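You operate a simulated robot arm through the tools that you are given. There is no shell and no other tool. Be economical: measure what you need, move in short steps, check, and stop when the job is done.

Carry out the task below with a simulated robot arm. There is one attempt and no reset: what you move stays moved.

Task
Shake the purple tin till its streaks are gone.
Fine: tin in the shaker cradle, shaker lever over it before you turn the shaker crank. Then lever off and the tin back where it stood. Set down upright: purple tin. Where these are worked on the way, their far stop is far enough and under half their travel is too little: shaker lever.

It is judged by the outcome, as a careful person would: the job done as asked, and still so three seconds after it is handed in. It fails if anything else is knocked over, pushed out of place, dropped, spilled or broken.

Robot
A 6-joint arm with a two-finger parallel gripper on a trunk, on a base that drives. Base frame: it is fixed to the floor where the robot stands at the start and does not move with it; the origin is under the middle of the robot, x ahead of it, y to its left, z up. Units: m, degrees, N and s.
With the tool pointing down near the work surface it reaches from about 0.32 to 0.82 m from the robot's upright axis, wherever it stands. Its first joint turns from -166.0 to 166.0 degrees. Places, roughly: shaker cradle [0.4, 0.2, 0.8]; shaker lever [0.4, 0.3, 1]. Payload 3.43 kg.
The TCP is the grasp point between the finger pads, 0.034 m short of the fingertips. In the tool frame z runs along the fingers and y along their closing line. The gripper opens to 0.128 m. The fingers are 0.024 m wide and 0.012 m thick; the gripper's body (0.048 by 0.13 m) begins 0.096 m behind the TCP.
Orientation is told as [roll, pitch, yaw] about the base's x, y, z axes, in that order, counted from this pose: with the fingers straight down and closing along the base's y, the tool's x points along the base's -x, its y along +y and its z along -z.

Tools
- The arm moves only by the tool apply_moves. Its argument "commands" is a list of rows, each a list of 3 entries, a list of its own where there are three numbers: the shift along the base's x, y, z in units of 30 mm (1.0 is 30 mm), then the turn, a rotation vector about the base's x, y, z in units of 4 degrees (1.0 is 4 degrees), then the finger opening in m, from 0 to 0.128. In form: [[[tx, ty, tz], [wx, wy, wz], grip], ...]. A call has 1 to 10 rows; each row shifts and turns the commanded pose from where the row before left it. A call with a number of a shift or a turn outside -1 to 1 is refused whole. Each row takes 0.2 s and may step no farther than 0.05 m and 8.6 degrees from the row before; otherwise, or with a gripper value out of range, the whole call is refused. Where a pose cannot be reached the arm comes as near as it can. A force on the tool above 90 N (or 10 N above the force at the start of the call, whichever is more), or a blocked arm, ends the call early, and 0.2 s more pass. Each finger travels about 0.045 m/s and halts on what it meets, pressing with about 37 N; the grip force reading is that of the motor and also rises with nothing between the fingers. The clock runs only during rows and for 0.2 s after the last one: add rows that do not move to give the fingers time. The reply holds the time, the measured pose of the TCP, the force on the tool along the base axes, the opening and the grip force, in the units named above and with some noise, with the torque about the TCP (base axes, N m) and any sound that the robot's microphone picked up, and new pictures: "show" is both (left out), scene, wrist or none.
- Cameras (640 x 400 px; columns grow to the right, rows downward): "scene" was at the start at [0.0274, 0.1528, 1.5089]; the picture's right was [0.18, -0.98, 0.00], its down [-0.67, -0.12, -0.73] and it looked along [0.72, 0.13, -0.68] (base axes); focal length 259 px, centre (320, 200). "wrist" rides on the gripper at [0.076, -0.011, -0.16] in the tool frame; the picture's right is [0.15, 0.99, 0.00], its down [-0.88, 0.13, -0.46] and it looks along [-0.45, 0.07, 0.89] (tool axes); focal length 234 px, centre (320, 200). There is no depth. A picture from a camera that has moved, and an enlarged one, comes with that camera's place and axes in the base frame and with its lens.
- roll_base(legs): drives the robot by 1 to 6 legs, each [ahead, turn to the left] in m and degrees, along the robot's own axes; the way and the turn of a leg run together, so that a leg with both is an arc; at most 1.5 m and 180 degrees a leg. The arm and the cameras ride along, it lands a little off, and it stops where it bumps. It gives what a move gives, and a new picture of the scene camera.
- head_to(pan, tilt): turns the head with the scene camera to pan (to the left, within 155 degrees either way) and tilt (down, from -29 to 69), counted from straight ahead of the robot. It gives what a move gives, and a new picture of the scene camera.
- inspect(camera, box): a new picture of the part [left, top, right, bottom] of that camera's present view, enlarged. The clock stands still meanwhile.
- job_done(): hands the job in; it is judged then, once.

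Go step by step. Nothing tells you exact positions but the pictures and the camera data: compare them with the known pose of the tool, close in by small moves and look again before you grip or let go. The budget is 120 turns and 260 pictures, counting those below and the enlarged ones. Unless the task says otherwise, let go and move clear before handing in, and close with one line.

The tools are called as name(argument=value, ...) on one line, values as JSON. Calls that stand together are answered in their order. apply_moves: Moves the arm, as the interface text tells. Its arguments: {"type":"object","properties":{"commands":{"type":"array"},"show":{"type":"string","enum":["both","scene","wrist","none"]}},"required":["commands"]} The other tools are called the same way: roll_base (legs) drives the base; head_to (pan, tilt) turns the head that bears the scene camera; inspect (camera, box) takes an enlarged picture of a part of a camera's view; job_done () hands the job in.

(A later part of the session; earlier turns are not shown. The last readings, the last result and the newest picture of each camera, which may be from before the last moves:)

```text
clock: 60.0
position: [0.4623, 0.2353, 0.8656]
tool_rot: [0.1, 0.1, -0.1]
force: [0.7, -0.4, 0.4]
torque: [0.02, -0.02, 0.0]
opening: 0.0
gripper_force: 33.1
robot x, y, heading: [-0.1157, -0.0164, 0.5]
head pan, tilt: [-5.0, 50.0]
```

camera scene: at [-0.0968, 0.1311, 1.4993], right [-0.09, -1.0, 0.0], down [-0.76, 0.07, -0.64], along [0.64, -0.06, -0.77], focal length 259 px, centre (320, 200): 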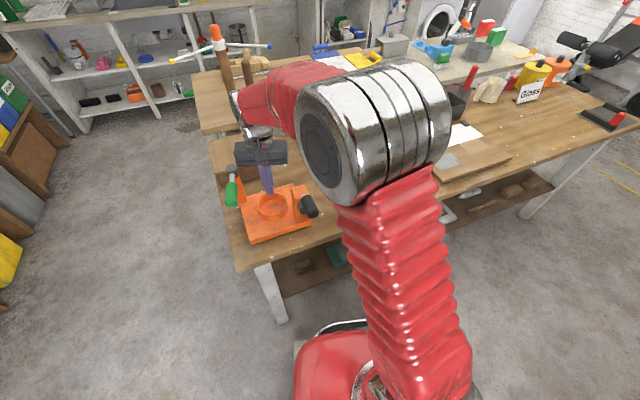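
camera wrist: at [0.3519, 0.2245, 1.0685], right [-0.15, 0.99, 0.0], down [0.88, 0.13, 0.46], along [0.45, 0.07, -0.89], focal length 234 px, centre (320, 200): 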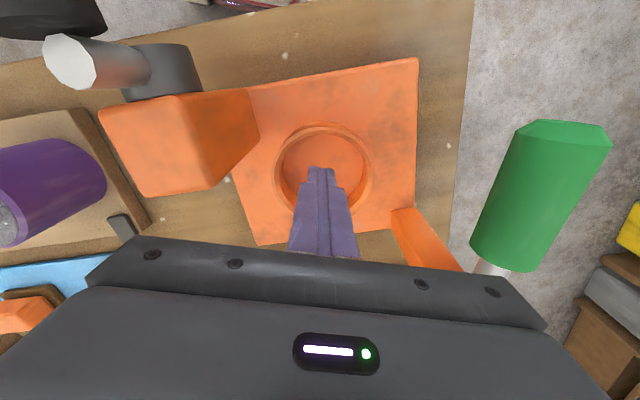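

apply_moves(commands=[[[0.06, 0, 0], [0, 0, 0], 0.0]], show="none")

apply_moves(commands=[[[0.06, 0, 0], [0, 0, 0], 0.0]], show="none")

apply_moves(commands=[[[0.06, 0, 0], [0, 0, 0], 0.0]], show="none")

inspect(camera="scene", box=[240, 180, 310, 230])

```text
clock: 60.4
position: [0.4625, 0.2356, 0.8653]
tool_rot: [0.0, 0.1, 0.0]
force: [-5.6, -1.0, 4.2]
torque: [-0.03, 0.0, -0.07]
opening: 0.0
gripper_force: 33.2
robot x, y, heading: [-0.1115, -0.0169, -0.2]
head pan, tilt: [-5.0, 50.0]
```

```text
clock: 60.8
position: [0.4618, 0.2359, 0.866]
tool_rot: [0.0, 0.3, 0.0]
force: [-20.5, 1.2, 9.8]
torque: [-0.12, 0.2, -0.22]
opening: 0.0004
gripper_force: 33.3
robot x, y, heading: [-0.1147, -0.0147, -0.0]
head pan, tilt: [-5.0, 50.0]
```

```text
clock: 61.2
position: [0.4625, 0.2361, 0.8659]
tool_rot: [-0.1, 0.5, -0.1]
force: [-45.9, 2.4, 13.3]
torque: [-0.15, 0.45, -0.47]
opening: 0.0
gripper_force: 33.0
robot x, y, heading: [-0.1125, -0.0196, -0.2]
head pan, tilt: [-5.0, 50.0]
```

```text
8.00 times, centred on (275, 205) of scene
camera zoom: at [-0.0991, 0.1311, 1.4994], right [-0.09, -1.0, 0.0], down [-0.76, 0.07, -0.64], along [0.64, -0.06, -0.77], focal length 2072 px, centre (680, 160)
```

zoom: 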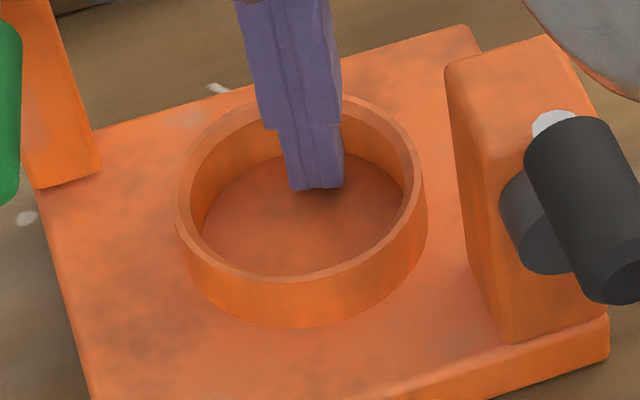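

Far wall contact is at TCP x≈0.462. I'll back off and probe the near wall.

apply_moves(commands=[[[-0.6, 0, 0], [0, 0, 0], 0.0], [[-0.6, 0, 0], [0, 0, 0], 0.0], [[-0.6, 0, 0], [0, 0, 0], 0.0], [[-0.2, 0, 0], [0, 0, 0], 0.0]], show="none")

apply_moves(commands=[[[-0.08, 0, 0], [0, 0, 0], 0.0]], show="none")

apply_moves(commands=[[[-0.08, 0, 0], [0, 0, 0], 0.0]], show="none")

```text
clock: 62.2
position: [0.4096, 0.2336, 0.8678]
tool_rot: [0.1, -0.2, 0.0]
force: [9.7, -0.8, -3.6]
torque: [0.03, -0.12, 0.13]
opening: 0.0001
gripper_force: 33.0
robot x, y, heading: [-0.1152, -0.0196, 0.0]
head pan, tilt: [-5.0, 50.0]
```

```text
clock: 62.6
position: [0.409, 0.2347, 0.8686]
tool_rot: [0.2, -0.3, 0.0]
force: [32.5, -0.9, -11.0]
torque: [0.06, -0.66, 0.31]
opening: 0.0
gripper_force: 32.7
robot x, y, heading: [-0.1143, -0.0186, 0.1]
head pan, tilt: [-5.0, 50.0]
```

```text
clock: 63.0
position: [0.4093, 0.2361, 0.8686]
tool_rot: [0.3, -0.6, 0.0]
force: [58.4, -2.3, -13.9]
torque: [-0.02, -0.91, 0.65]
opening: 0.0
gripper_force: 33.2
robot x, y, heading: [-0.1155, -0.018, -0.2]
head pan, tilt: [-5.0, 50.0]
```

Near wall contact is at 0.4096, so the ring centre is x≈0.436. I'll back off, recentre, raise slightly and probe the -y wall.

apply_moves(commands=[[[0.5, 0, 0], [0, 0, 0], 0.0], [[0.57, 0, 0.3], [0, 0, 0], 0.0], [[0, 0, 0.3], [0, 0, 0], 0.0]], show="none")

apply_moves(commands=[[[0, -0.4, 0], [0, 0, 0], 0.0], [[0, -0.35, 0], [0, 0, 0], 0.0]], show="none")

apply_moves(commands=[[[0, -0.06, 0], [0, 0, 0], 0.0]], show="none")

inspect(camera="scene", box=[220, 160, 320, 250])

```text
clock: 63.8
position: [0.4344, 0.2364, 0.8854]
tool_rot: [-0.1, 0.1, -0.1]
force: [0.6, -0.9, 0.1]
torque: [-0.01, 0.01, -0.01]
opening: 0.0001
gripper_force: 33.2
robot x, y, heading: [-0.1148, -0.018, -0.1]
head pan, tilt: [-5.0, 50.0]
```

```text
clock: 64.4
position: [0.4358, 0.2129, 0.8863]
tool_rot: [0.1, -0.1, -0.1]
force: [0.4, -0.4, -0.1]
torque: [-0.01, 0.0, -0.04]
opening: 0.0001
gripper_force: 33.0
robot x, y, heading: [-0.1145, -0.015, 0.4]
head pan, tilt: [-5.0, 50.0]
```

```text
clock: 64.8
position: [0.4347, 0.2111, 0.8854]
tool_rot: [0.1, 0.0, -0.1]
force: [0.8, 0.0, -0.3]
torque: [-0.01, 0.0, 0.01]
opening: 0.0001
gripper_force: 33.2
robot x, y, heading: [-0.1183, -0.0182, -0.0]
head pan, tilt: [-5.0, 50.0]
```

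```text
4.44 times, centred on (270, 205) of scene
camera zoom: at [-0.0967, 0.1311, 1.4993], right [-0.09, -1.0, 0.0], down [-0.76, 0.07, -0.64], along [0.64, -0.06, -0.77], focal length 1151 px, centre (542, 178)
```

zoom: 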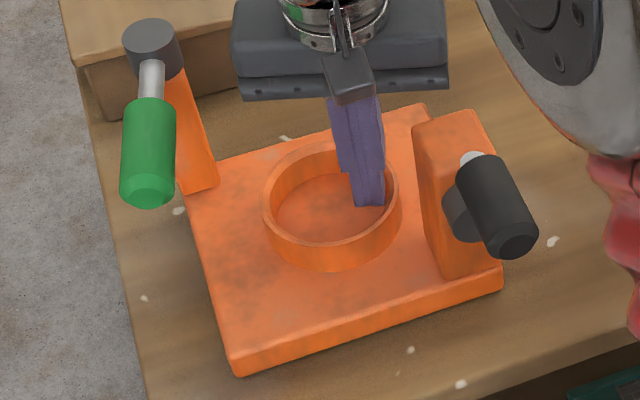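

apply_moves(commands=[[[0, -0.06, 0], [0, 0, 0], 0.0]], show="none")

apply_moves(commands=[[[0, -0.06, 0], [0, 0, 0], 0.0]], show="none")

apply_moves(commands=[[[0, -0.05, 0], [0, 0, 0], 0.0]], show="none")

```text
clock: 65.2
position: [0.4349, 0.2101, 0.8841]
tool_rot: [0.1, 0.0, 0.1]
force: [-1.5, 6.9, -0.3]
torque: [0.19, 0.0, -0.09]
opening: 0.0001
gripper_force: 32.4
robot x, y, heading: [-0.113, -0.0215, 0.1]
head pan, tilt: [-5.0, 50.0]
```

```text
clock: 65.6
position: [0.4344, 0.2089, 0.8849]
tool_rot: [0.1, -0.1, 0.1]
force: [-2.9, 24.8, -2.5]
torque: [0.68, 0.04, -0.3]
opening: 0.0
gripper_force: 33.2
robot x, y, heading: [-0.1127, -0.0198, -0.1]
head pan, tilt: [-5.0, 50.0]
```

```text
clock: 66.0
position: [0.4357, 0.2089, 0.8843]
tool_rot: [0.3, 0.0, 0.1]
force: [-0.6, 47.7, -7.0]
torque: [1.41, 0.01, -0.32]
opening: 0.0
gripper_force: 32.9
robot x, y, heading: [-0.1131, -0.0222, 0.2]
head pan, tilt: [-5.0, 50.0]
```

The -y wall is at 0.2097, so the ring centre is (0.436, 0.236). To centre the tin exactly on the TCP in both axes, I'll squeeze it once at yaw 90°, then regrip near yaw 0. First I'll go back above the tin.

apply_moves(commands=[[[0, 0.5, 0], [0, 0, 0], 0.0], [[0, 0.4, 0.8], [0, 0, 0], 0.0], [[0, 0, 1], [0, 0, 0], 0.0], [[0, 0, 1], [0, 0, 0], 0.0], [[0, 0, 1], [0, 0, 0], 0.0], [[0, 0, 1], [0, 0, 0], 0.0], [[0, 0, 1], [0, 0, 1], 0.0], [[0, -0.9, 0], [0, 0, 1], 0.0], [[0, -0.9, 0], [0, 0, 1], 0.0], [[0, -0.9, 0], [0, 0, 1], 0.0]], show="none")

apply_moves(commands=[[[0.3, -0.9, 0], [0, 0, 1], 0.1], [[0.3, -0.9, 0], [0, 0, 1], 0.1], [[0.3, -0.9, 0], [0, 0, 1], 0.1], [[0.3, -0.9, 0], [0, 0, 1], 0.1], [[0.3, -0.9, 0], [0, 0, 1], 0.1], [[0.2, -0.9, 0], [0, 0, 1], 0.1], [[0, -0.2, 0], [0, 0, 1], 0.1], [[0, 0, 0], [0, 0, 1], 0.1], [[0, 0, 0], [0, 0, 1], 0.1], [[0, 0, 0], [0, 0, 1], 0.1]], show="none")

apply_moves(commands=[[[0, 0, 0], [0, 0, 1], 0.105], [[0, 0, 0], [0, 0, 1], 0.105], [[0, 0, 0], [0, 0, 1], 0.105], [[0, 0, 0], [0, 0, 1], 0.105], [[0, 0, 0], [0, 0, 1], 0.105], [[0, 0, 0], [0, 0, 1], 0.105], [[0, 0, 0], [0, 0, 1], 0.105], [[0, 0, 0], [0, 0, 1], 0.105], [[0, 0, 0], [0, 0, 0.5], 0.105]])

```text
clock: 68.2
position: [0.4334, 0.1519, 1.0609]
tool_rot: [0.1, 0.0, 16.0]
force: [-0.3, -1.1, -1.3]
torque: [0.0, 0.0, -0.02]
opening: 0.0
gripper_force: 32.9
robot x, y, heading: [-0.1143, -0.0167, -0.0]
head pan, tilt: [-5.0, 50.0]
```

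```text
clock: 70.4
position: [0.487, -0.0153, 1.059]
tool_rot: [0.1, 0.0, 56.0]
force: [-0.2, -0.2, -0.3]
torque: [-0.03, 0.01, 0.02]
opening: 0.1003
gripper_force: 0.1
robot x, y, heading: [-0.1166, -0.0201, 0.1]
head pan, tilt: [-5.0, 50.0]
```

```text
clock: 72.4
position: [0.487, -0.0165, 1.0595]
tool_rot: [0.2, -0.1, 90.1]
force: [-0.6, 0.1, 0.2]
torque: [-0.01, 0.0, -0.02]
opening: 0.1047
gripper_force: 0.1
robot x, y, heading: [-0.1168, -0.015, -0.1]
head pan, tilt: [-5.0, 50.0]
camera scene: at [-0.0968, 0.1311, 1.4993], right [-0.09, -1.0, 0.0], down [-0.76, 0.07, -0.64], along [0.64, -0.06, -0.77], focal length 259 px, centre (320, 200)
camera wrist: at [0.4975, -0.0923, 1.2185], right [-0.99, -0.15, 0.0], down [-0.13, 0.88, 0.46], along [-0.07, 0.45, -0.89], focal length 234 px, centre (320, 200)
```

scene: 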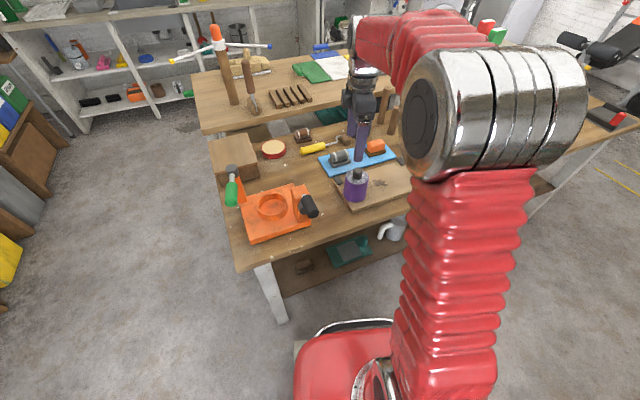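
wrist: 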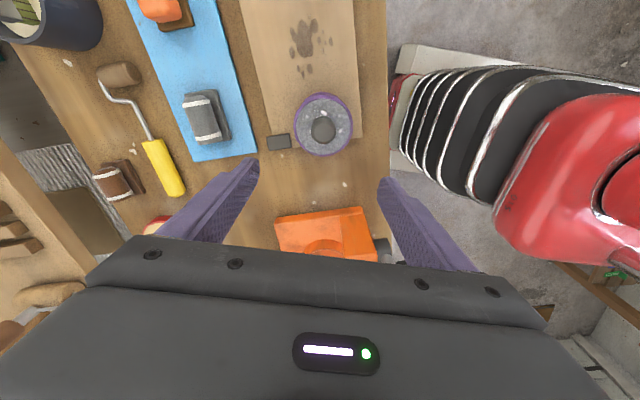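

The tin is at about (0.487, -0.043). I'll descend around it at yaw 90°.

apply_moves(commands=[[[0, -0.88, -0.9], [0, 0, 0], 0.105], [[0, 0, -0.9], [0, 0, 0], 0.105], [[0, 0, -0.9], [0, 0, 0], 0.105], [[0, 0, -0.9], [0, 0, 0], 0.105], [[0, 0, -0.9], [0, 0, 0], 0.105], [[0, 0, -0.8], [0, 0, 0], 0.105]], show="wrist")

inspect(camera="scene", box=[310, 120, 440, 220])

```text
clock: 73.8
position: [0.4859, -0.0415, 0.899]
tool_rot: [0.1, -0.1, 90.0]
force: [-0.1, 0.4, -0.1]
torque: [0.04, -0.01, 0.01]
opening: 0.1049
gripper_force: 0.0
robot x, y, heading: [-0.1144, -0.0182, 0.2]
head pan, tilt: [-5.0, 50.0]
camera wrist: at [0.4974, -0.1175, 1.059], right [-0.99, -0.15, 0.0], down [-0.13, 0.88, 0.46], along [-0.07, 0.45, -0.89], focal length 234 px, centre (320, 200)
```

wrist: 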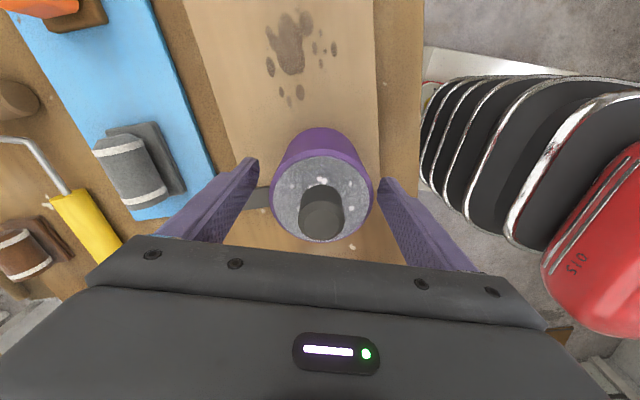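

```text
4.00 times, centred on (375, 170) of scene
camera zoom: at [-0.0968, 0.1311, 1.4993], right [-0.09, -1.0, 0.0], down [-0.76, 0.07, -0.64], along [0.64, -0.06, -0.77], focal length 1036 px, centre (100, 320)
```

zoom: 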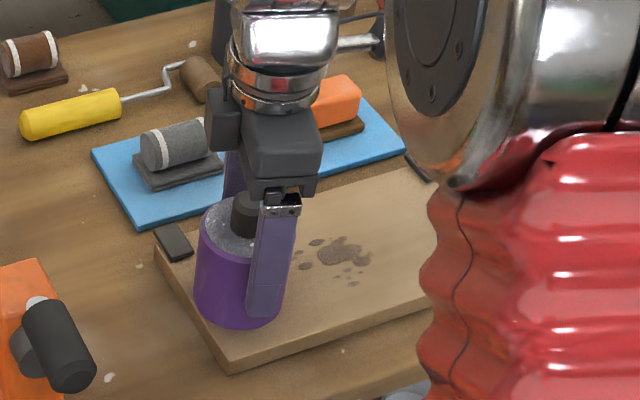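

apply_moves(commands=[[[0, 0, 0], [0, 0, 0], 0.09], [[0, 0, 0], [0, 0, 0], 0.08], [[0, 0, 0], [0, 0, 0], 0.07], [[0, 0, 0], [0, 0, 0], 0.07], [[0, 0, 0], [0, 0, 0], 0.07]], show="none")

apply_moves(commands=[[[0, 0, 0], [0, 0, 0], 0.08], [[0, 0, 0], [0, 0, 0], 0.095], [[0, 0, 0], [0, 0, 0], 0.105], [[0, 0, 0.8], [0, 0, 0], 0.105], [[0, 0, 0.8], [0, 0, 0], 0.105], [[0, 0, 0.8], [0, 0, 0], 0.105], [[0, 0, 0.8], [0, 0, 0], 0.105], [[0, 0, 0.8], [0, 0, 0], 0.105]], show="wrist")

```text
clock: 75.0
position: [0.4871, -0.0411, 0.8995]
tool_rot: [0.2, 0.1, 90.0]
force: [-0.2, 0.8, 0.6]
torque: [0.01, -0.12, 0.02]
opening: 0.0769
gripper_force: 37.3
robot x, y, heading: [-0.1151, -0.0189, 0.1]
head pan, tilt: [-5.0, 50.0]
```

```text
clock: 76.8
position: [0.486, -0.0435, 1.0206]
tool_rot: [0.1, 0.0, 90.0]
force: [-0.5, -0.5, -0.2]
torque: [0.02, 0.0, -0.02]
opening: 0.105
gripper_force: 0.1
robot x, y, heading: [-0.116, -0.0191, -0.1]
head pan, tilt: [-5.0, 50.0]
camera wrist: at [0.4973, -0.1192, 1.1798], right [-0.99, -0.15, 0.0], down [-0.13, 0.88, 0.46], along [-0.07, 0.45, -0.89], focal length 234 px, centre (320, 200)
```

wrist: 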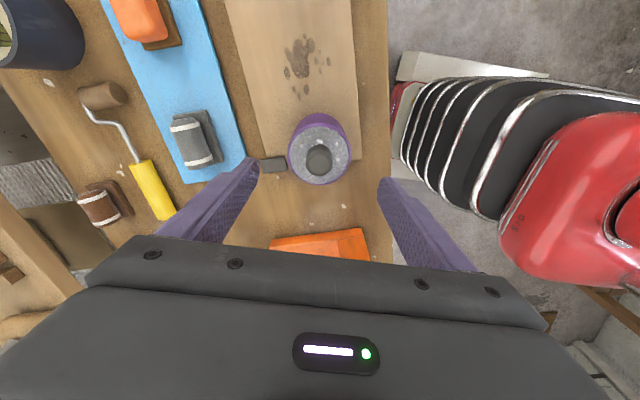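

The tin is now centred in x on TCP x≈0.4865. I'll yaw back to 15° for the carry grip.

apply_moves(commands=[[[0, 0, 0], [0, 0, -1], 0.105], [[0, 0, 0], [0, 0, -1], 0.105], [[0, 0, 0], [0, 0, -1], 0.105], [[0, 0, 0], [0, 0, -1], 0.105], [[0, 0, 0], [0, 0, -1], 0.105], [[0, 0, 0], [0, 0, -1], 0.105], [[0, 0, 0], [0, 0, -1], 0.105], [[0, 0, 0], [0, 0, -1], 0.105], [[0, 0, 0], [0, 0, -1], 0.105], [[0, 0, 0], [0, 0, -1], 0.105]], show="none")

apply_moves(commands=[[[0, 0, 0], [0, 0, -1], 0.105], [[0, 0, 0], [0, 0, -1], 0.105], [[0, 0, 0], [0, 0, -1], 0.105], [[0, 0, 0], [0, 0, -1], 0.105], [[0, 0, 0], [0, 0, -1], 0.105], [[0, 0, 0], [0, 0, -1], 0.105], [[0, 0, 0], [0, 0, -1], 0.105], [[0, 0, 0], [0, 0, -1], 0.105], [[0, 0, 0], [0, 0, -0.75], 0.105]], show="none")

apply_moves(commands=[[[0, 0, -0.9], [0, 0, 0], 0.1], [[0, 0, -0.9], [0, 0, 0], 0.1], [[0, 0, -0.9], [0, 0, 0], 0.1], [[0, 0, -0.9], [0, 0, 0], 0.1], [[0, 0, -0.6], [0, 0, 0], 0.1]], show="wrist")

inspect(camera="scene", box=[310, 120, 440, 220])

```text
clock: 79.0
position: [0.4873, -0.0428, 1.0206]
tool_rot: [0.0, 0.0, 50.0]
force: [0.7, -0.3, -0.3]
torque: [-0.02, 0.01, 0.0]
opening: 0.1049
gripper_force: 0.0
robot x, y, heading: [-0.1156, -0.0176, 0.0]
head pan, tilt: [-5.0, 50.0]
```

```text
clock: 81.0
position: [0.4869, -0.0435, 1.0182]
tool_rot: [0.0, -0.1, 15.0]
force: [-0.5, -0.5, 0.4]
torque: [-0.03, 0.01, 0.01]
opening: 0.105
gripper_force: 0.1
robot x, y, heading: [-0.1162, -0.0174, 0.1]
head pan, tilt: [-5.0, 50.0]
```

```text
clock: 82.2
position: [0.486, -0.0397, 0.8937]
tool_rot: [0.1, 0.1, 15.0]
force: [-0.1, -0.5, 1.1]
torque: [0.0, -0.02, 0.02]
opening: 0.1002
gripper_force: 0.0
robot x, y, heading: [-0.1138, -0.0203, 0.1]
head pan, tilt: [-5.0, 50.0]
camera wrist: at [0.4154, -0.0723, 1.0533], right [-0.4, 0.92, 0.0], down [0.82, 0.35, 0.46], along [0.42, 0.18, -0.89], focal length 234 px, centre (320, 200)
```

wrist: 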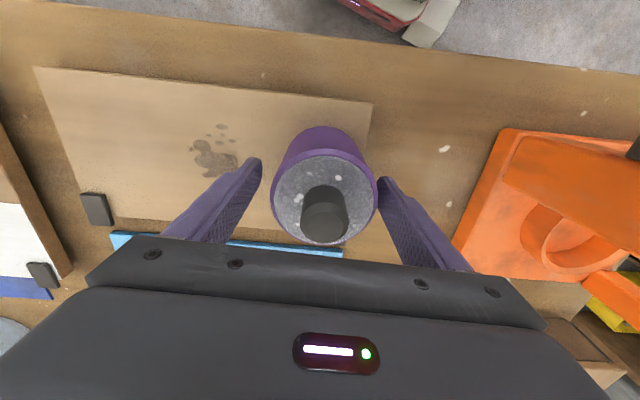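

```text
4.00 times, centred on (375, 170) of scene
camera zoom: at [-0.0968, 0.1311, 1.4993], right [-0.09, -1.0, 0.0], down [-0.76, 0.07, -0.64], along [0.64, -0.06, -0.77], focal length 1036 px, centre (100, 320)
```

zoom: 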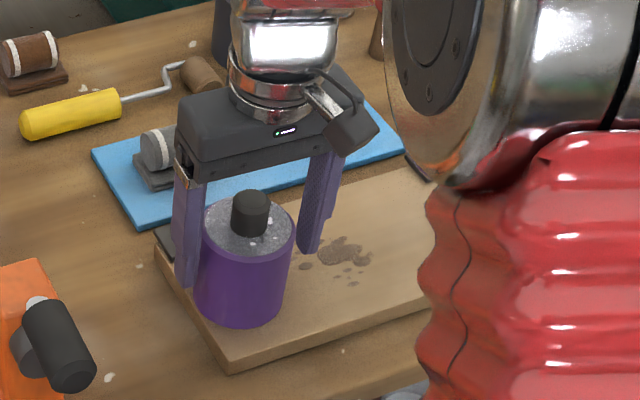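

apply_moves(commands=[[[-0.02, 0.08, 0], [0, 0, 0], 0.1], [[0, 0, 0], [0, 0, 0], 0.08], [[0, 0, 0], [0, 0, 0], 0.06], [[0, 0, 0], [0, 0, 0], 0.0], [[0, 0, 0], [0, 0, 0], 0.0], [[0, 0, 0], [0, 0, 0], 0.0]], show="none")

apply_moves(commands=[[[0, 0, 0.1], [0, 0, 0], 0.0], [[0, 0, 0.1], [0, 0, 0], 0.0], [[0, 0, 0.2], [0, 0, 0], 0.0], [[0, 0, 0], [0, 0, 0], 0.0]], show="wrist")

```text
clock: 83.6
position: [0.4852, -0.0384, 0.8934]
tool_rot: [0.1, 0.0, 14.9]
force: [-0.7, 0.6, 0.7]
torque: [0.01, 0.0, 0.0]
opening: 0.0758
gripper_force: 36.7
robot x, y, heading: [-0.1141, -0.0185, 0.2]
head pan, tilt: [-5.0, 50.0]
```

```text
clock: 84.6
position: [0.4852, -0.041, 0.9076]
tool_rot: [0.1, 0.1, 15.0]
force: [-0.2, 0.4, -3.6]
torque: [0.01, 0.01, 0.03]
opening: 0.0759
gripper_force: 36.8
robot x, y, heading: [-0.1164, -0.019, 0.4]
head pan, tilt: [-5.0, 50.0]
camera wrist: at [0.4148, -0.0706, 1.0658], right [-0.4, 0.92, 0.0], down [0.82, 0.35, 0.46], along [0.42, 0.18, -0.89], focal length 234 px, centre (320, 200)
```

wrist: 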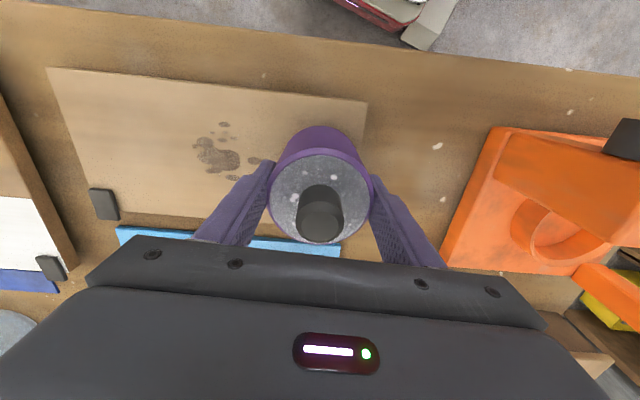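

Held. I'll lift and carry it to the measured ring centre.

apply_moves(commands=[[[0, 0, 0.6], [0, 0, 0], 0.0], [[0, 0, 0.8], [0, 0, 0], 0.0], [[0, 0, 0.8], [0, 0, 0], 0.0], [[0, 0, 0.8], [0, 0, 0], 0.0], [[0, 0, 0.8], [0, 0, 0], 0.0], [[0, 0, 0.8], [0, 0, 0], 0.0], [[0, 0, 0.8], [0, 0, 0], 0.0], [[0, 0, 0.3], [0, 0, 0], 0.0]], show="none")

apply_moves(commands=[[[0, 0.92, 0], [0, 0, 0], 0.0], [[0, 0.92, 0], [0, 0, 0], 0.0], [[0, 0.92, 0], [0, 0, 0], 0.0], [[-0.2, 0.92, 0], [0, 0, 0], 0.0], [[-0.2, 0.92, 0], [0, 0, 0], 0.0], [[-0.2, 0.92, 0], [0, 0, 0], 0.0], [[-0.27, 0.92, 0], [0, 0, 0], 0.0], [[-0.3, 0.92, 0], [0, 0, 0], 0.0], [[-0.3, 0.92, 0], [0, 0, 0], 0.0], [[-0.2, 0.9, 0], [0, 0, 0], 0.0]], show="none")

apply_moves(commands=[[[0, 0, -0.8], [0, 0, 0], 0.0], [[0, 0, -0.8], [0, 0, 0], 0.0], [[0, 0, -0.8], [0, 0, 0], 0.0], [[0, 0, -0.8], [0, 0, 0], 0.0], [[0, 0, -0.8], [0, 0, 0], 0.0]], show="wrist")

inspect(camera="scene", box=[220, 140, 320, 240])

```text
clock: 86.4
position: [0.485, -0.04, 1.0769]
tool_rot: [0.1, 0.0, 14.9]
force: [-0.1, -0.2, -3.2]
torque: [-0.02, 0.03, 0.01]
opening: 0.0759
gripper_force: 37.0
robot x, y, heading: [-0.1158, -0.0191, 0.1]
head pan, tilt: [-5.0, 50.0]
```

```text
clock: 88.6
position: [0.4355, 0.2357, 1.0772]
tool_rot: [0.2, 0.0, 15.0]
force: [0.1, 0.7, -3.6]
torque: [-0.01, -0.04, -0.02]
opening: 0.0759
gripper_force: 36.8
robot x, y, heading: [-0.1174, -0.0176, 0.3]
head pan, tilt: [-5.0, 50.0]
```

```text
clock: 89.8
position: [0.4367, 0.2356, 0.9572]
tool_rot: [0.1, 0.1, 15.0]
force: [-0.2, 0.8, -3.5]
torque: [-0.02, 0.02, -0.01]
opening: 0.0758
gripper_force: 36.7
robot x, y, heading: [-0.1186, -0.0165, 0.3]
head pan, tilt: [-5.0, 50.0]
camera wrist: at [0.3648, 0.2044, 1.1165], right [-0.4, 0.92, 0.0], down [0.82, 0.35, 0.46], along [0.42, 0.18, -0.89], focal length 234 px, centre (320, 200)
```

wrist: 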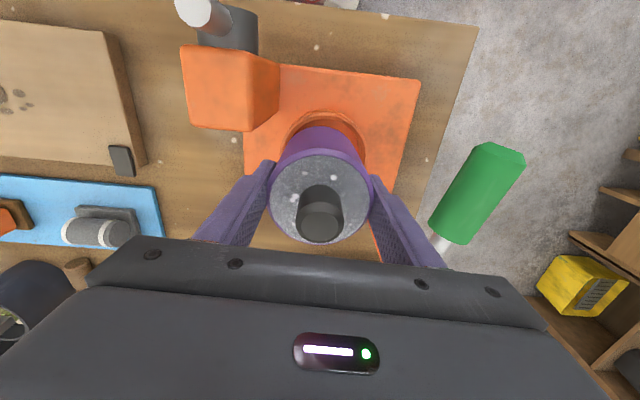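

```text
4.00 times, centred on (270, 190) of scene
camera zoom: at [-0.0967, 0.1311, 1.4993], right [-0.09, -1.0, 0.0], down [-0.76, 0.07, -0.64], along [0.64, -0.06, -0.77], focal length 1036 px, centre (520, 240)
```

zoom: 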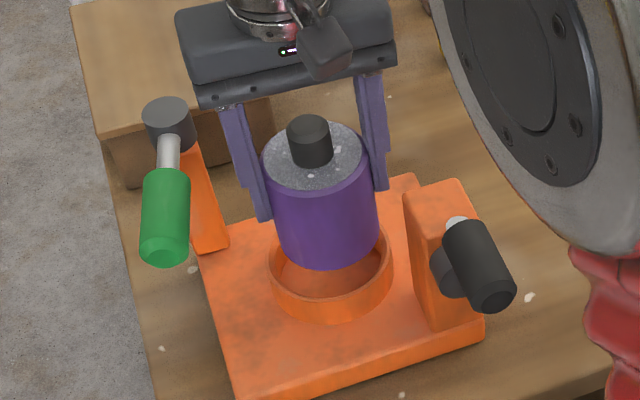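

apply_moves(commands=[[[-0.02, 0.01, -0.5], [0, 0, 0], 0.0], [[0, 0, -0.4], [0, 0, 0], 0.0]], show="none")

apply_moves(commands=[[[0, 0, -0.1], [0, 0, 0], 0.0], [[0, 0, -0.1], [0, 0, 0], 0.0]], show="none")

apply_moves(commands=[[[0, 0, -0.1], [0, 0, 0], 0.0], [[0, 0, -0.1], [0, 0, 0], 0.0]], show="none")

inspect(camera="scene", box=[220, 140, 320, 240])

```text
clock: 90.4
position: [0.435, 0.235, 0.9335]
tool_rot: [0.2, -0.1, 15.0]
force: [-4.1, -0.8, 11.1]
torque: [-0.65, 0.27, -0.19]
opening: 0.0757
gripper_force: 36.8
robot x, y, heading: [-0.1147, -0.0178, -0.3]
head pan, tilt: [-5.0, 50.0]
```

```text
clock: 91.0
position: [0.435, 0.2352, 0.925]
tool_rot: [0.1, -0.2, 15.0]
force: [1.7, 3.1, 24.5]
torque: [-0.76, -0.53, 0.13]
opening: 0.0752
gripper_force: 36.7
robot x, y, heading: [-0.1172, -0.0157, 0.2]
head pan, tilt: [-5.0, 50.0]
```

```text
clock: 91.6
position: [0.4346, 0.2339, 0.9194]
tool_rot: [0.1, 0.0, 14.9]
force: [1.5, -0.5, 24.3]
torque: [-1.07, -0.34, 0.03]
opening: 0.0752
gripper_force: 37.0
robot x, y, heading: [-0.1167, -0.0188, -0.0]
head pan, tilt: [-5.0, 50.0]
```

```text
4.00 times, centred on (270, 190) of scene
camera zoom: at [-0.0974, 0.1309, 1.4994], right [-0.09, -1.0, 0.0], down [-0.76, 0.07, -0.64], along [0.64, -0.06, -0.77], focal length 1036 px, centre (520, 240)
```

zoom: 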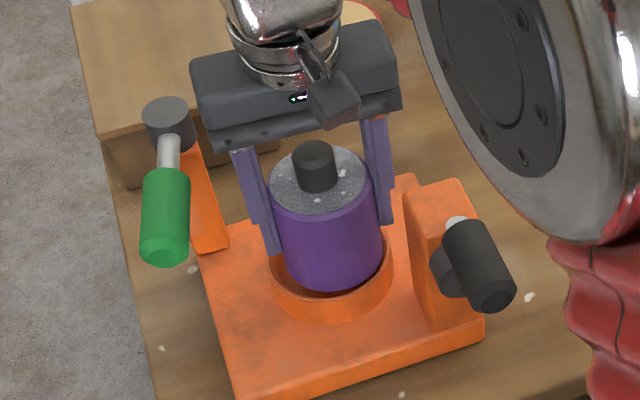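

The tin's -y edge is catching the rim and it slid up in the pads a bit. I'll raise slightly, shift +3.5 mm in y, and try again gently.

apply_moves(commands=[[[0, 0, 0.3], [0, 0, 0], 0.0], [[-0.03, 0.12, 0.1], [0, 0, 0], 0.0], [[0, 0, 0], [0, 0, 0], 0.0]], show="none")

inspect(camera="scene", box=[240, 160, 310, 230])

apply_moves(commands=[[[0, 0, -0.3], [0, 0, 0], 0.0], [[0, 0, -0.15], [0, 0, 0], 0.0]], show="wrist")

```text
clock: 92.4
position: [0.4342, 0.2401, 0.9294]
tool_rot: [0.1, 0.1, 14.9]
force: [-0.6, 0.0, -3.0]
torque: [0.02, 0.02, 0.01]
opening: 0.0753
gripper_force: 37.5
robot x, y, heading: [-0.1145, -0.0127, 0.1]
head pan, tilt: [-5.0, 50.0]
```

```text
5.71 times, centred on (275, 195) of scene
camera zoom: at [-0.0967, 0.1311, 1.4993], right [-0.09, -1.0, 0.0], down [-0.76, 0.07, -0.64], along [0.64, -0.06, -0.77], focal length 1480 px, centre (577, 229)
```

zoom: 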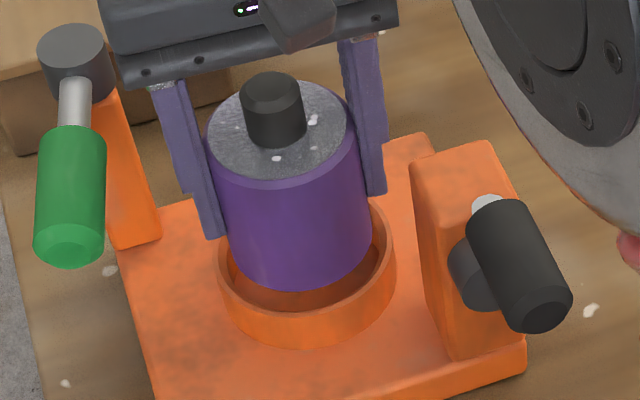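

```text
clock: 93.0
position: [0.4338, 0.2399, 0.9163]
tool_rot: [0.1, 0.0, 15.1]
force: [0.5, -0.4, -3.5]
torque: [0.01, -0.01, 0.01]
opening: 0.0752
gripper_force: 37.3
robot x, y, heading: [-0.1178, -0.0208, 0.1]
head pan, tilt: [-5.0, 50.0]
camera wrist: at [0.3632, 0.2085, 1.0758], right [-0.4, 0.92, 0.0], down [0.82, 0.35, 0.46], along [0.42, 0.18, -0.89], focal length 234 px, centre (320, 200)
```

wrist: 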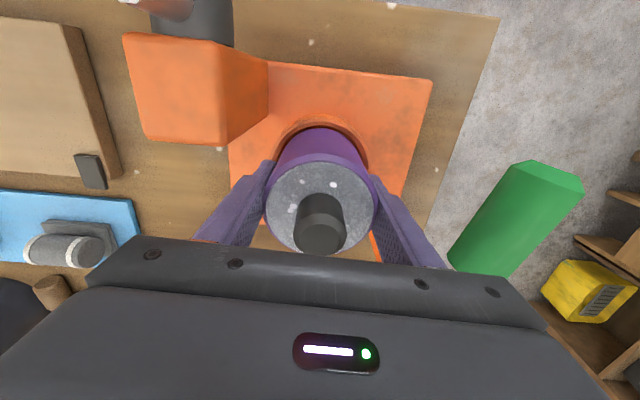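

No contact now. I'll continue lowering in small steps.

apply_moves(commands=[[[0, 0, -0.1], [0, 0, 0], 0.0], [[0, 0, -0.1], [0, 0, 0], 0.0]], show="none")

apply_moves(commands=[[[0, 0, -0.08], [0, 0, 0], 0.0], [[0, 0, -0.08], [0, 0, 0], 0.0]], show="none")

inspect(camera="scene", box=[240, 160, 310, 230])

```text
clock: 93.6
position: [0.4341, 0.2402, 0.9087]
tool_rot: [0.1, -0.1, 15.0]
force: [0.6, -0.5, -4.5]
torque: [-0.05, 0.02, -0.01]
opening: 0.0751
gripper_force: 37.3
robot x, y, heading: [-0.118, -0.0173, -0.1]
head pan, tilt: [-5.0, 50.0]
```

```text
clock: 94.2
position: [0.4345, 0.2396, 0.9059]
tool_rot: [0.1, 0.0, 15.0]
force: [0.4, -0.3, -3.9]
torque: [0.01, -0.01, -0.04]
opening: 0.0752
gripper_force: 37.3
robot x, y, heading: [-0.118, -0.0201, 0.0]
head pan, tilt: [-5.0, 50.0]
```

```text
5.71 times, centred on (275, 195) of scene
camera zoom: at [-0.0967, 0.1311, 1.4993], right [-0.09, -1.0, 0.0], down [-0.76, 0.07, -0.64], along [0.64, -0.06, -0.77], focal length 1480 px, centre (577, 229)
```

zoom: 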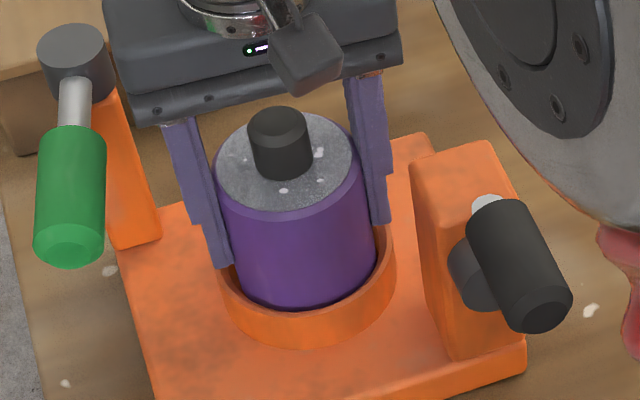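

The tin is going into the ring cleanly. I'll continue until the tips near the rim or the tin touches the floor.

apply_moves(commands=[[[0, 0, -0.08], [0, 0, 0], 0.0], [[0, 0, -0.08], [0, 0, 0], 0.0]], show="none")

apply_moves(commands=[[[0, 0, -0.06], [0, 0, 0], 0.0]], show="none")

apply_moves(commands=[[[0, 0, -0.06], [0, 0, 0], 0.0]], show="wrist")

inspect(camera="scene", box=[240, 160, 310, 230])

```text
clock: 94.8
position: [0.4328, 0.2385, 0.8999]
tool_rot: [0.2, 0.0, 15.0]
force: [-1.2, 0.2, -3.3]
torque: [-0.02, 0.0, -0.02]
opening: 0.075
gripper_force: 36.5
robot x, y, heading: [-0.117, -0.0211, 0.3]
head pan, tilt: [-5.0, 50.0]
```

```text
clock: 95.2
position: [0.4349, 0.2386, 0.8995]
tool_rot: [0.1, 0.0, 15.0]
force: [0.1, -0.3, -3.0]
torque: [0.0, -0.04, 0.02]
opening: 0.0753
gripper_force: 37.2
robot x, y, heading: [-0.1175, -0.0176, 0.2]
head pan, tilt: [-5.0, 50.0]
```

```text
clock: 95.6
position: [0.4332, 0.2385, 0.8966]
tool_rot: [0.1, 0.1, 15.0]
force: [0.4, 0.0, -3.9]
torque: [0.03, -0.01, -0.01]
opening: 0.075
gripper_force: 37.6
robot x, y, heading: [-0.1125, -0.0185, 0.0]
head pan, tilt: [-5.0, 50.0]
camera wrist: at [0.3632, 0.2085, 1.0564], right [-0.4, 0.92, 0.0], down [0.82, 0.35, 0.46], along [0.42, 0.18, -0.89], focal length 234 px, centre (320, 200)
```

wrist: 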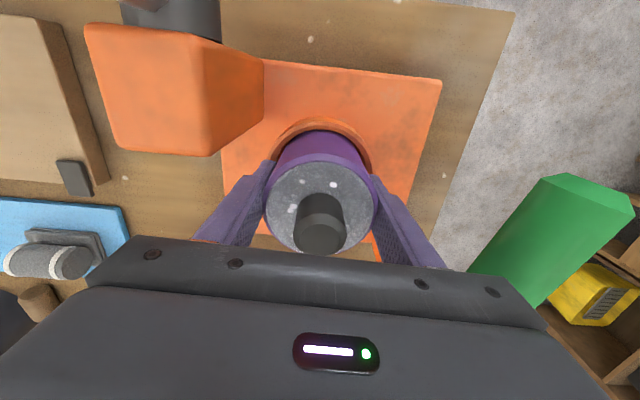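

```text
5.71 times, centred on (275, 195) of scene
camera zoom: at [-0.0967, 0.1311, 1.4993], right [-0.09, -1.0, 0.0], down [-0.76, 0.07, -0.64], along [0.64, -0.06, -0.77], focal length 1480 px, centre (577, 229)
```

zoom: 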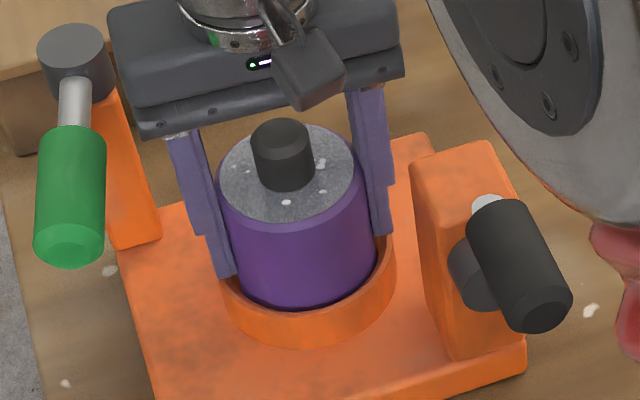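

apply_moves(commands=[[[0, 0, -0.05], [0, 0, 0], 0.0]], show="none")

apply_moves(commands=[[[0, 0, -0.05], [0, 0, 0], 0.0]], show="none")

apply_moves(commands=[[[0, 0, -0.05], [0, 0, 0], 0.0]], show="none")

```text
clock: 96.0
position: [0.4339, 0.2408, 0.8953]
tool_rot: [0.0, 0.0, 15.0]
force: [-0.5, 0.5, -3.3]
torque: [0.01, 0.04, 0.01]
opening: 0.075
gripper_force: 36.9
robot x, y, heading: [-0.1116, -0.0171, -0.0]
head pan, tilt: [-5.0, 50.0]
```

```text
clock: 96.4
position: [0.4343, 0.2403, 0.8951]
tool_rot: [0.1, 0.0, 15.0]
force: [-2.6, 0.0, 7.1]
torque: [-0.46, 0.09, -0.13]
opening: 0.0754
gripper_force: 37.3
robot x, y, heading: [-0.1192, -0.0231, 0.2]
head pan, tilt: [-5.0, 50.0]
```

```text
clock: 96.8
position: [0.4343, 0.24, 0.8946]
tool_rot: [0.2, -0.1, 15.0]
force: [-9.8, -2.5, 30.5]
torque: [-1.5, 0.3, -0.33]
opening: 0.0749
gripper_force: 36.9
robot x, y, heading: [-0.1131, -0.02, -0.0]
head pan, tilt: [-5.0, 50.0]
```

The fingertip has met the rim (tip at z=0.861). The tin is well inside the ring, so I'll ease up 1.5 mm and release it.

apply_moves(commands=[[[0, 0, 0.1], [0, 0, 0], 0.0], [[0, 0, 0], [0, 0, 0], 0.073], [[0, 0, 0], [0, 0, 0], 0.077], [[0, 0, 0], [0, 0, 0], 0.082], [[0, 0, 0], [0, 0, 0], 0.088], [[0, 0, 0], [0, 0, 0], 0.09]], show="wrist")

inspect(camera="scene", box=[240, 160, 310, 230])

```text
clock: 98.2
position: [0.4336, 0.2398, 0.8946]
tool_rot: [0.1, 0.0, 15.0]
force: [-0.5, 0.6, 4.2]
torque: [-0.19, -0.06, 0.03]
opening: 0.0894
gripper_force: 0.1
robot x, y, heading: [-0.1224, -0.0196, 0.4]
head pan, tilt: [-5.0, 50.0]
camera wrist: at [0.3634, 0.2088, 1.0543], right [-0.4, 0.92, 0.0], down [0.82, 0.35, 0.46], along [0.42, 0.18, -0.89], focal length 234 px, centre (320, 200)
```

wrist: 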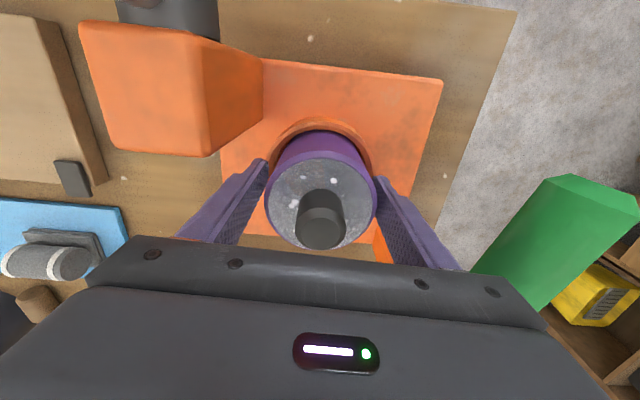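

```text
5.71 times, centred on (275, 195) of scene
camera zoom: at [-0.0969, 0.1311, 1.4993], right [-0.09, -1.0, 0.0], down [-0.76, 0.07, -0.64], along [0.64, -0.06, -0.77], focal length 1480 px, centre (577, 229)
```

zoom: 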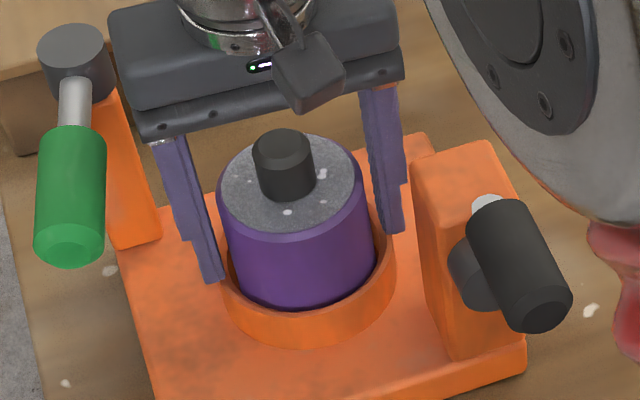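

The tin is seated upright in the cradle. I'll rise clear, close the fingers, and look at the lever from above.

apply_moves(commands=[[[0, 0, 0.3], [0, 0, 0], 0.09], [[0, 0, 0.7], [0, 0, 0], 0.09], [[0, 0, 0.9], [0, 0, 0], 0.09], [[0, 0, 0.9], [0, 0, 0], 0.09], [[0, 0, 0.9], [0, 0, 0], 0.09], [[0, 0, 0.9], [0, 0, -0.9], 0.09], [[0, 0, 0.9], [0, 0, -0.95], 0.0], [[-1, 0, 0.3], [0, 0, -0.95], 0.0], [[-1, 0, 0], [0, 0, -0.95], 0.0], [[-0.6, 0.9, 0], [0, 0, 0], 0.0]])

inspect(camera="wrist", box=[240, 80, 440, 240])

inspect(camera="scene", box=[220, 160, 320, 250])

```text
clock: 100.4
position: [0.3558, 0.2678, 1.0684]
tool_rot: [0.2, 0.0, 0.0]
force: [-0.8, 0.5, -0.4]
torque: [-0.01, 0.0, 0.03]
opening: 0.0012
gripper_force: 0.1
robot x, y, heading: [-0.1175, -0.0147, -0.1]
head pan, tilt: [-5.0, 50.0]
camera scene: at [-0.0968, 0.1312, 1.4993], right [-0.09, -1.0, 0.0], down [-0.76, 0.07, -0.64], along [0.64, -0.06, -0.77], focal length 259 px, centre (320, 200)
camera wrist: at [0.2794, 0.256, 1.2287], right [-0.15, 0.99, 0.0], down [0.88, 0.13, 0.46], along [0.45, 0.07, -0.89], focal length 234 px, centre (320, 200)
```

scene: 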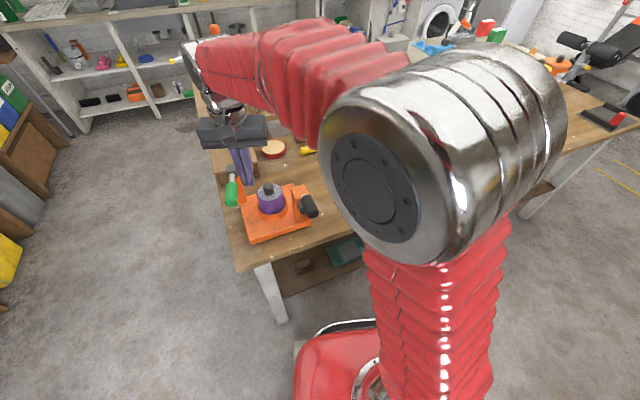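
wrist: 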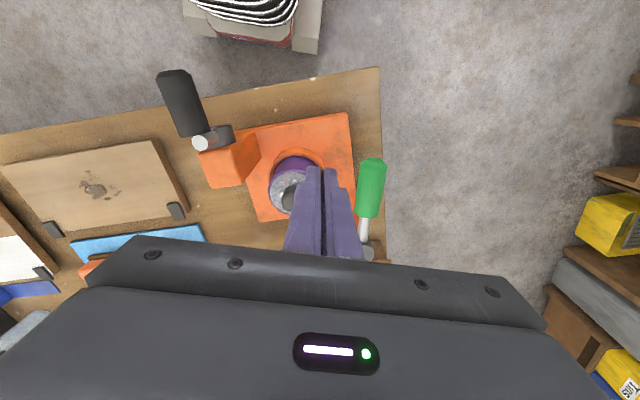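

```text
2.50 times, centred on (340, 160) of wrist
camera zoom: at [0.2794, 0.256, 1.2287], right [-0.15, 0.99, 0.0], down [0.88, 0.13, 0.46], along [0.45, 0.07, -0.89], focal length 585 px, centre (270, 300)
```

zoom: 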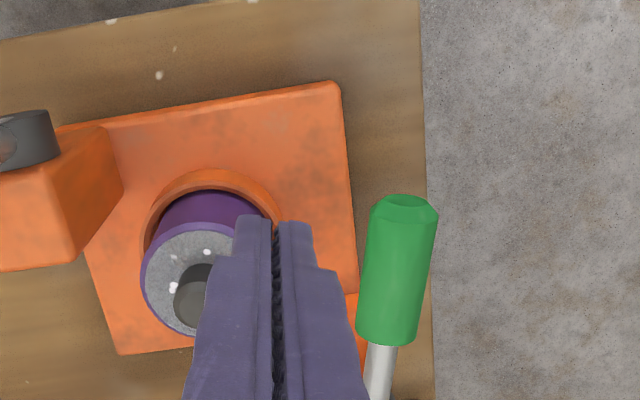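

```text
4.44 times, centred on (270, 205) of scene
camera zoom: at [-0.0968, 0.1312, 1.4993], right [-0.09, -1.0, 0.0], down [-0.76, 0.07, -0.64], along [0.64, -0.06, -0.77], focal length 1151 px, centre (542, 178)
```

zoom: 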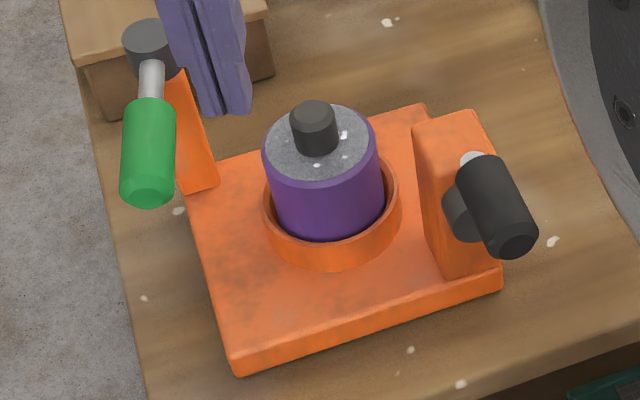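

Handle: from (0.352, 0.325) to (0.416, 0.331), z≈0.978, with the hub at about (0.477, 0.338). I'll go to its outer (+y) side with closed fingers and swing it over the tin.

apply_moves(commands=[[[0.2, 0.9, 0], [0, 0, 0], 0.0], [[0.2, 0.9, 0], [0, 0, 0], 0.0], [[0.2, 0.9, 0], [0, 0, 0], 0.0], [[0, 0.75, 0], [0, 0, 0], 0.0], [[0, 0, -0.9], [0, 0, 0], 0.0], [[0, 0, -0.9], [0, 0, 0], 0.0], [[0, 0, -0.65], [0, 0, 0], 0.0]], show="wrist")

inspect(camera="scene", box=[200, 140, 320, 250])

```text
clock: 102.0
position: [0.373, 0.3703, 0.9969]
tool_rot: [0.1, 0.0, 0.0]
force: [0.8, -0.5, 0.1]
torque: [-0.02, -0.04, -0.02]
opening: 0.0
gripper_force: 33.6
robot x, y, heading: [-0.1187, -0.0164, 0.0]
head pan, tilt: [-5.0, 50.0]
camera wrist: at [0.2973, 0.3587, 1.1567], right [-0.15, 0.99, 0.0], down [0.88, 0.13, 0.46], along [0.45, 0.07, -0.89], focal length 234 px, centre (320, 200)
```

wrist: 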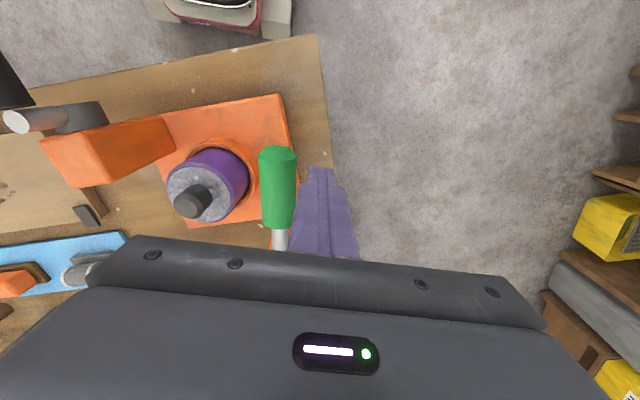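

```text
3.64 times, centred on (260, 195) of scene
camera zoom: at [-0.0969, 0.1311, 1.4993], right [-0.09, -1.0, 0.0], down [-0.76, 0.07, -0.64], along [0.64, -0.06, -0.77], focal length 942 px, centre (538, 218)
```

zoom: 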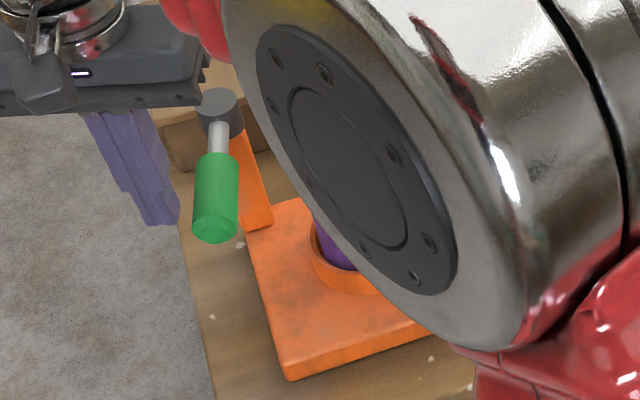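

apply_moves(commands=[[[0, -0.45, 0], [0, 0, 0], 0.0], [[0, -0.45, 0], [0, 0, 0], 0.0], [[0, -0.42, 0], [0, 0, 0], 0.0]], show="wrist")

```text
clock: 102.8
position: [0.373, 0.3316, 0.9964]
tool_rot: [0.0, 0.0, 0.1]
force: [1.7, 4.0, 1.0]
torque: [0.11, -0.03, 0.02]
opening: 0.0
gripper_force: 32.9
robot x, y, heading: [-0.1151, -0.0184, 0.3]
head pan, tilt: [-5.0, 50.0]
camera wrist: at [0.2976, 0.3199, 1.1558], right [-0.15, 0.99, 0.0], down [0.88, 0.13, 0.46], along [0.45, 0.07, -0.89], focal length 234 px, centre (320, 200)
```

wrist: 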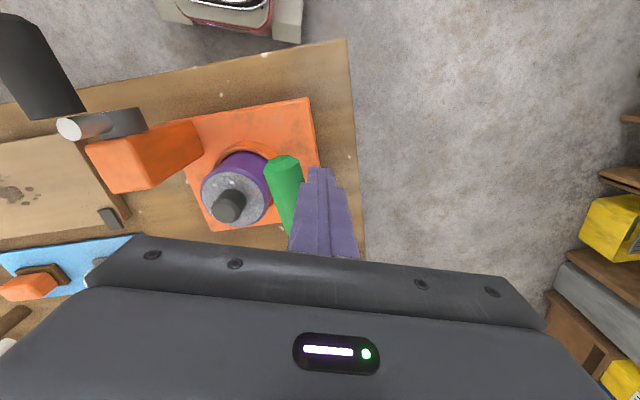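

The lever swings smoothly with light force. I'll continue along the arc.

apply_moves(commands=[[[0.1, -0.46, 0], [0, 0, 0], 0.0], [[0.1, -0.46, 0], [0, 0, 0], 0.0], [[0.2, -0.41, 0], [0, 0, 0], 0.0], [[0.2, -0.4, 0], [0, 0, 0], 0.0]], show="wrist")

inspect(camera="scene", box=[200, 140, 320, 250])

```text
clock: 103.8
position: [0.392, 0.2786, 0.9969]
tool_rot: [0.2, 0.0, 0.1]
force: [-1.7, 3.5, 0.8]
torque: [0.13, 0.03, 0.02]
opening: 0.0
gripper_force: 33.3
robot x, y, heading: [-0.1182, -0.017, -0.0]
head pan, tilt: [-5.0, 50.0]
camera wrist: at [0.3163, 0.267, 1.1559], right [-0.15, 0.99, 0.0], down [0.88, 0.13, 0.46], along [0.45, 0.07, -0.89], focal length 234 px, centre (320, 200)
```

wrist: 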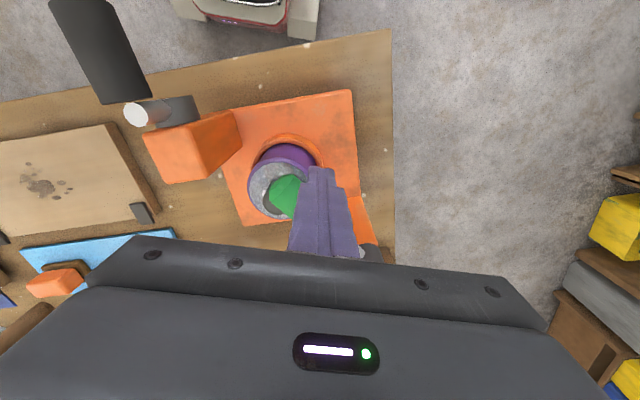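

```text
3.64 times, centred on (260, 195) of scene
camera zoom: at [-0.0969, 0.1312, 1.4993], right [-0.09, -1.0, 0.0], down [-0.76, 0.07, -0.64], along [0.64, -0.06, -0.77], focal length 942 px, centre (538, 218)
```

zoom: 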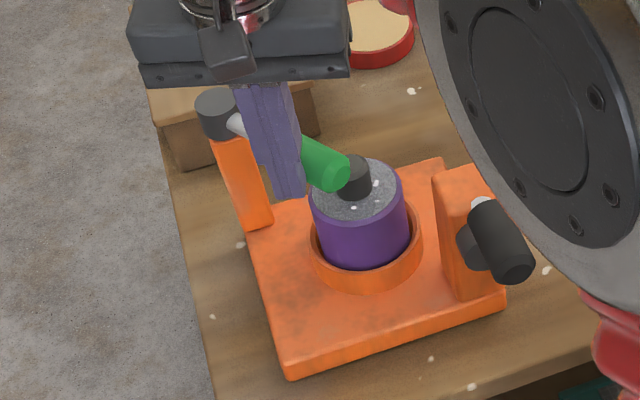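

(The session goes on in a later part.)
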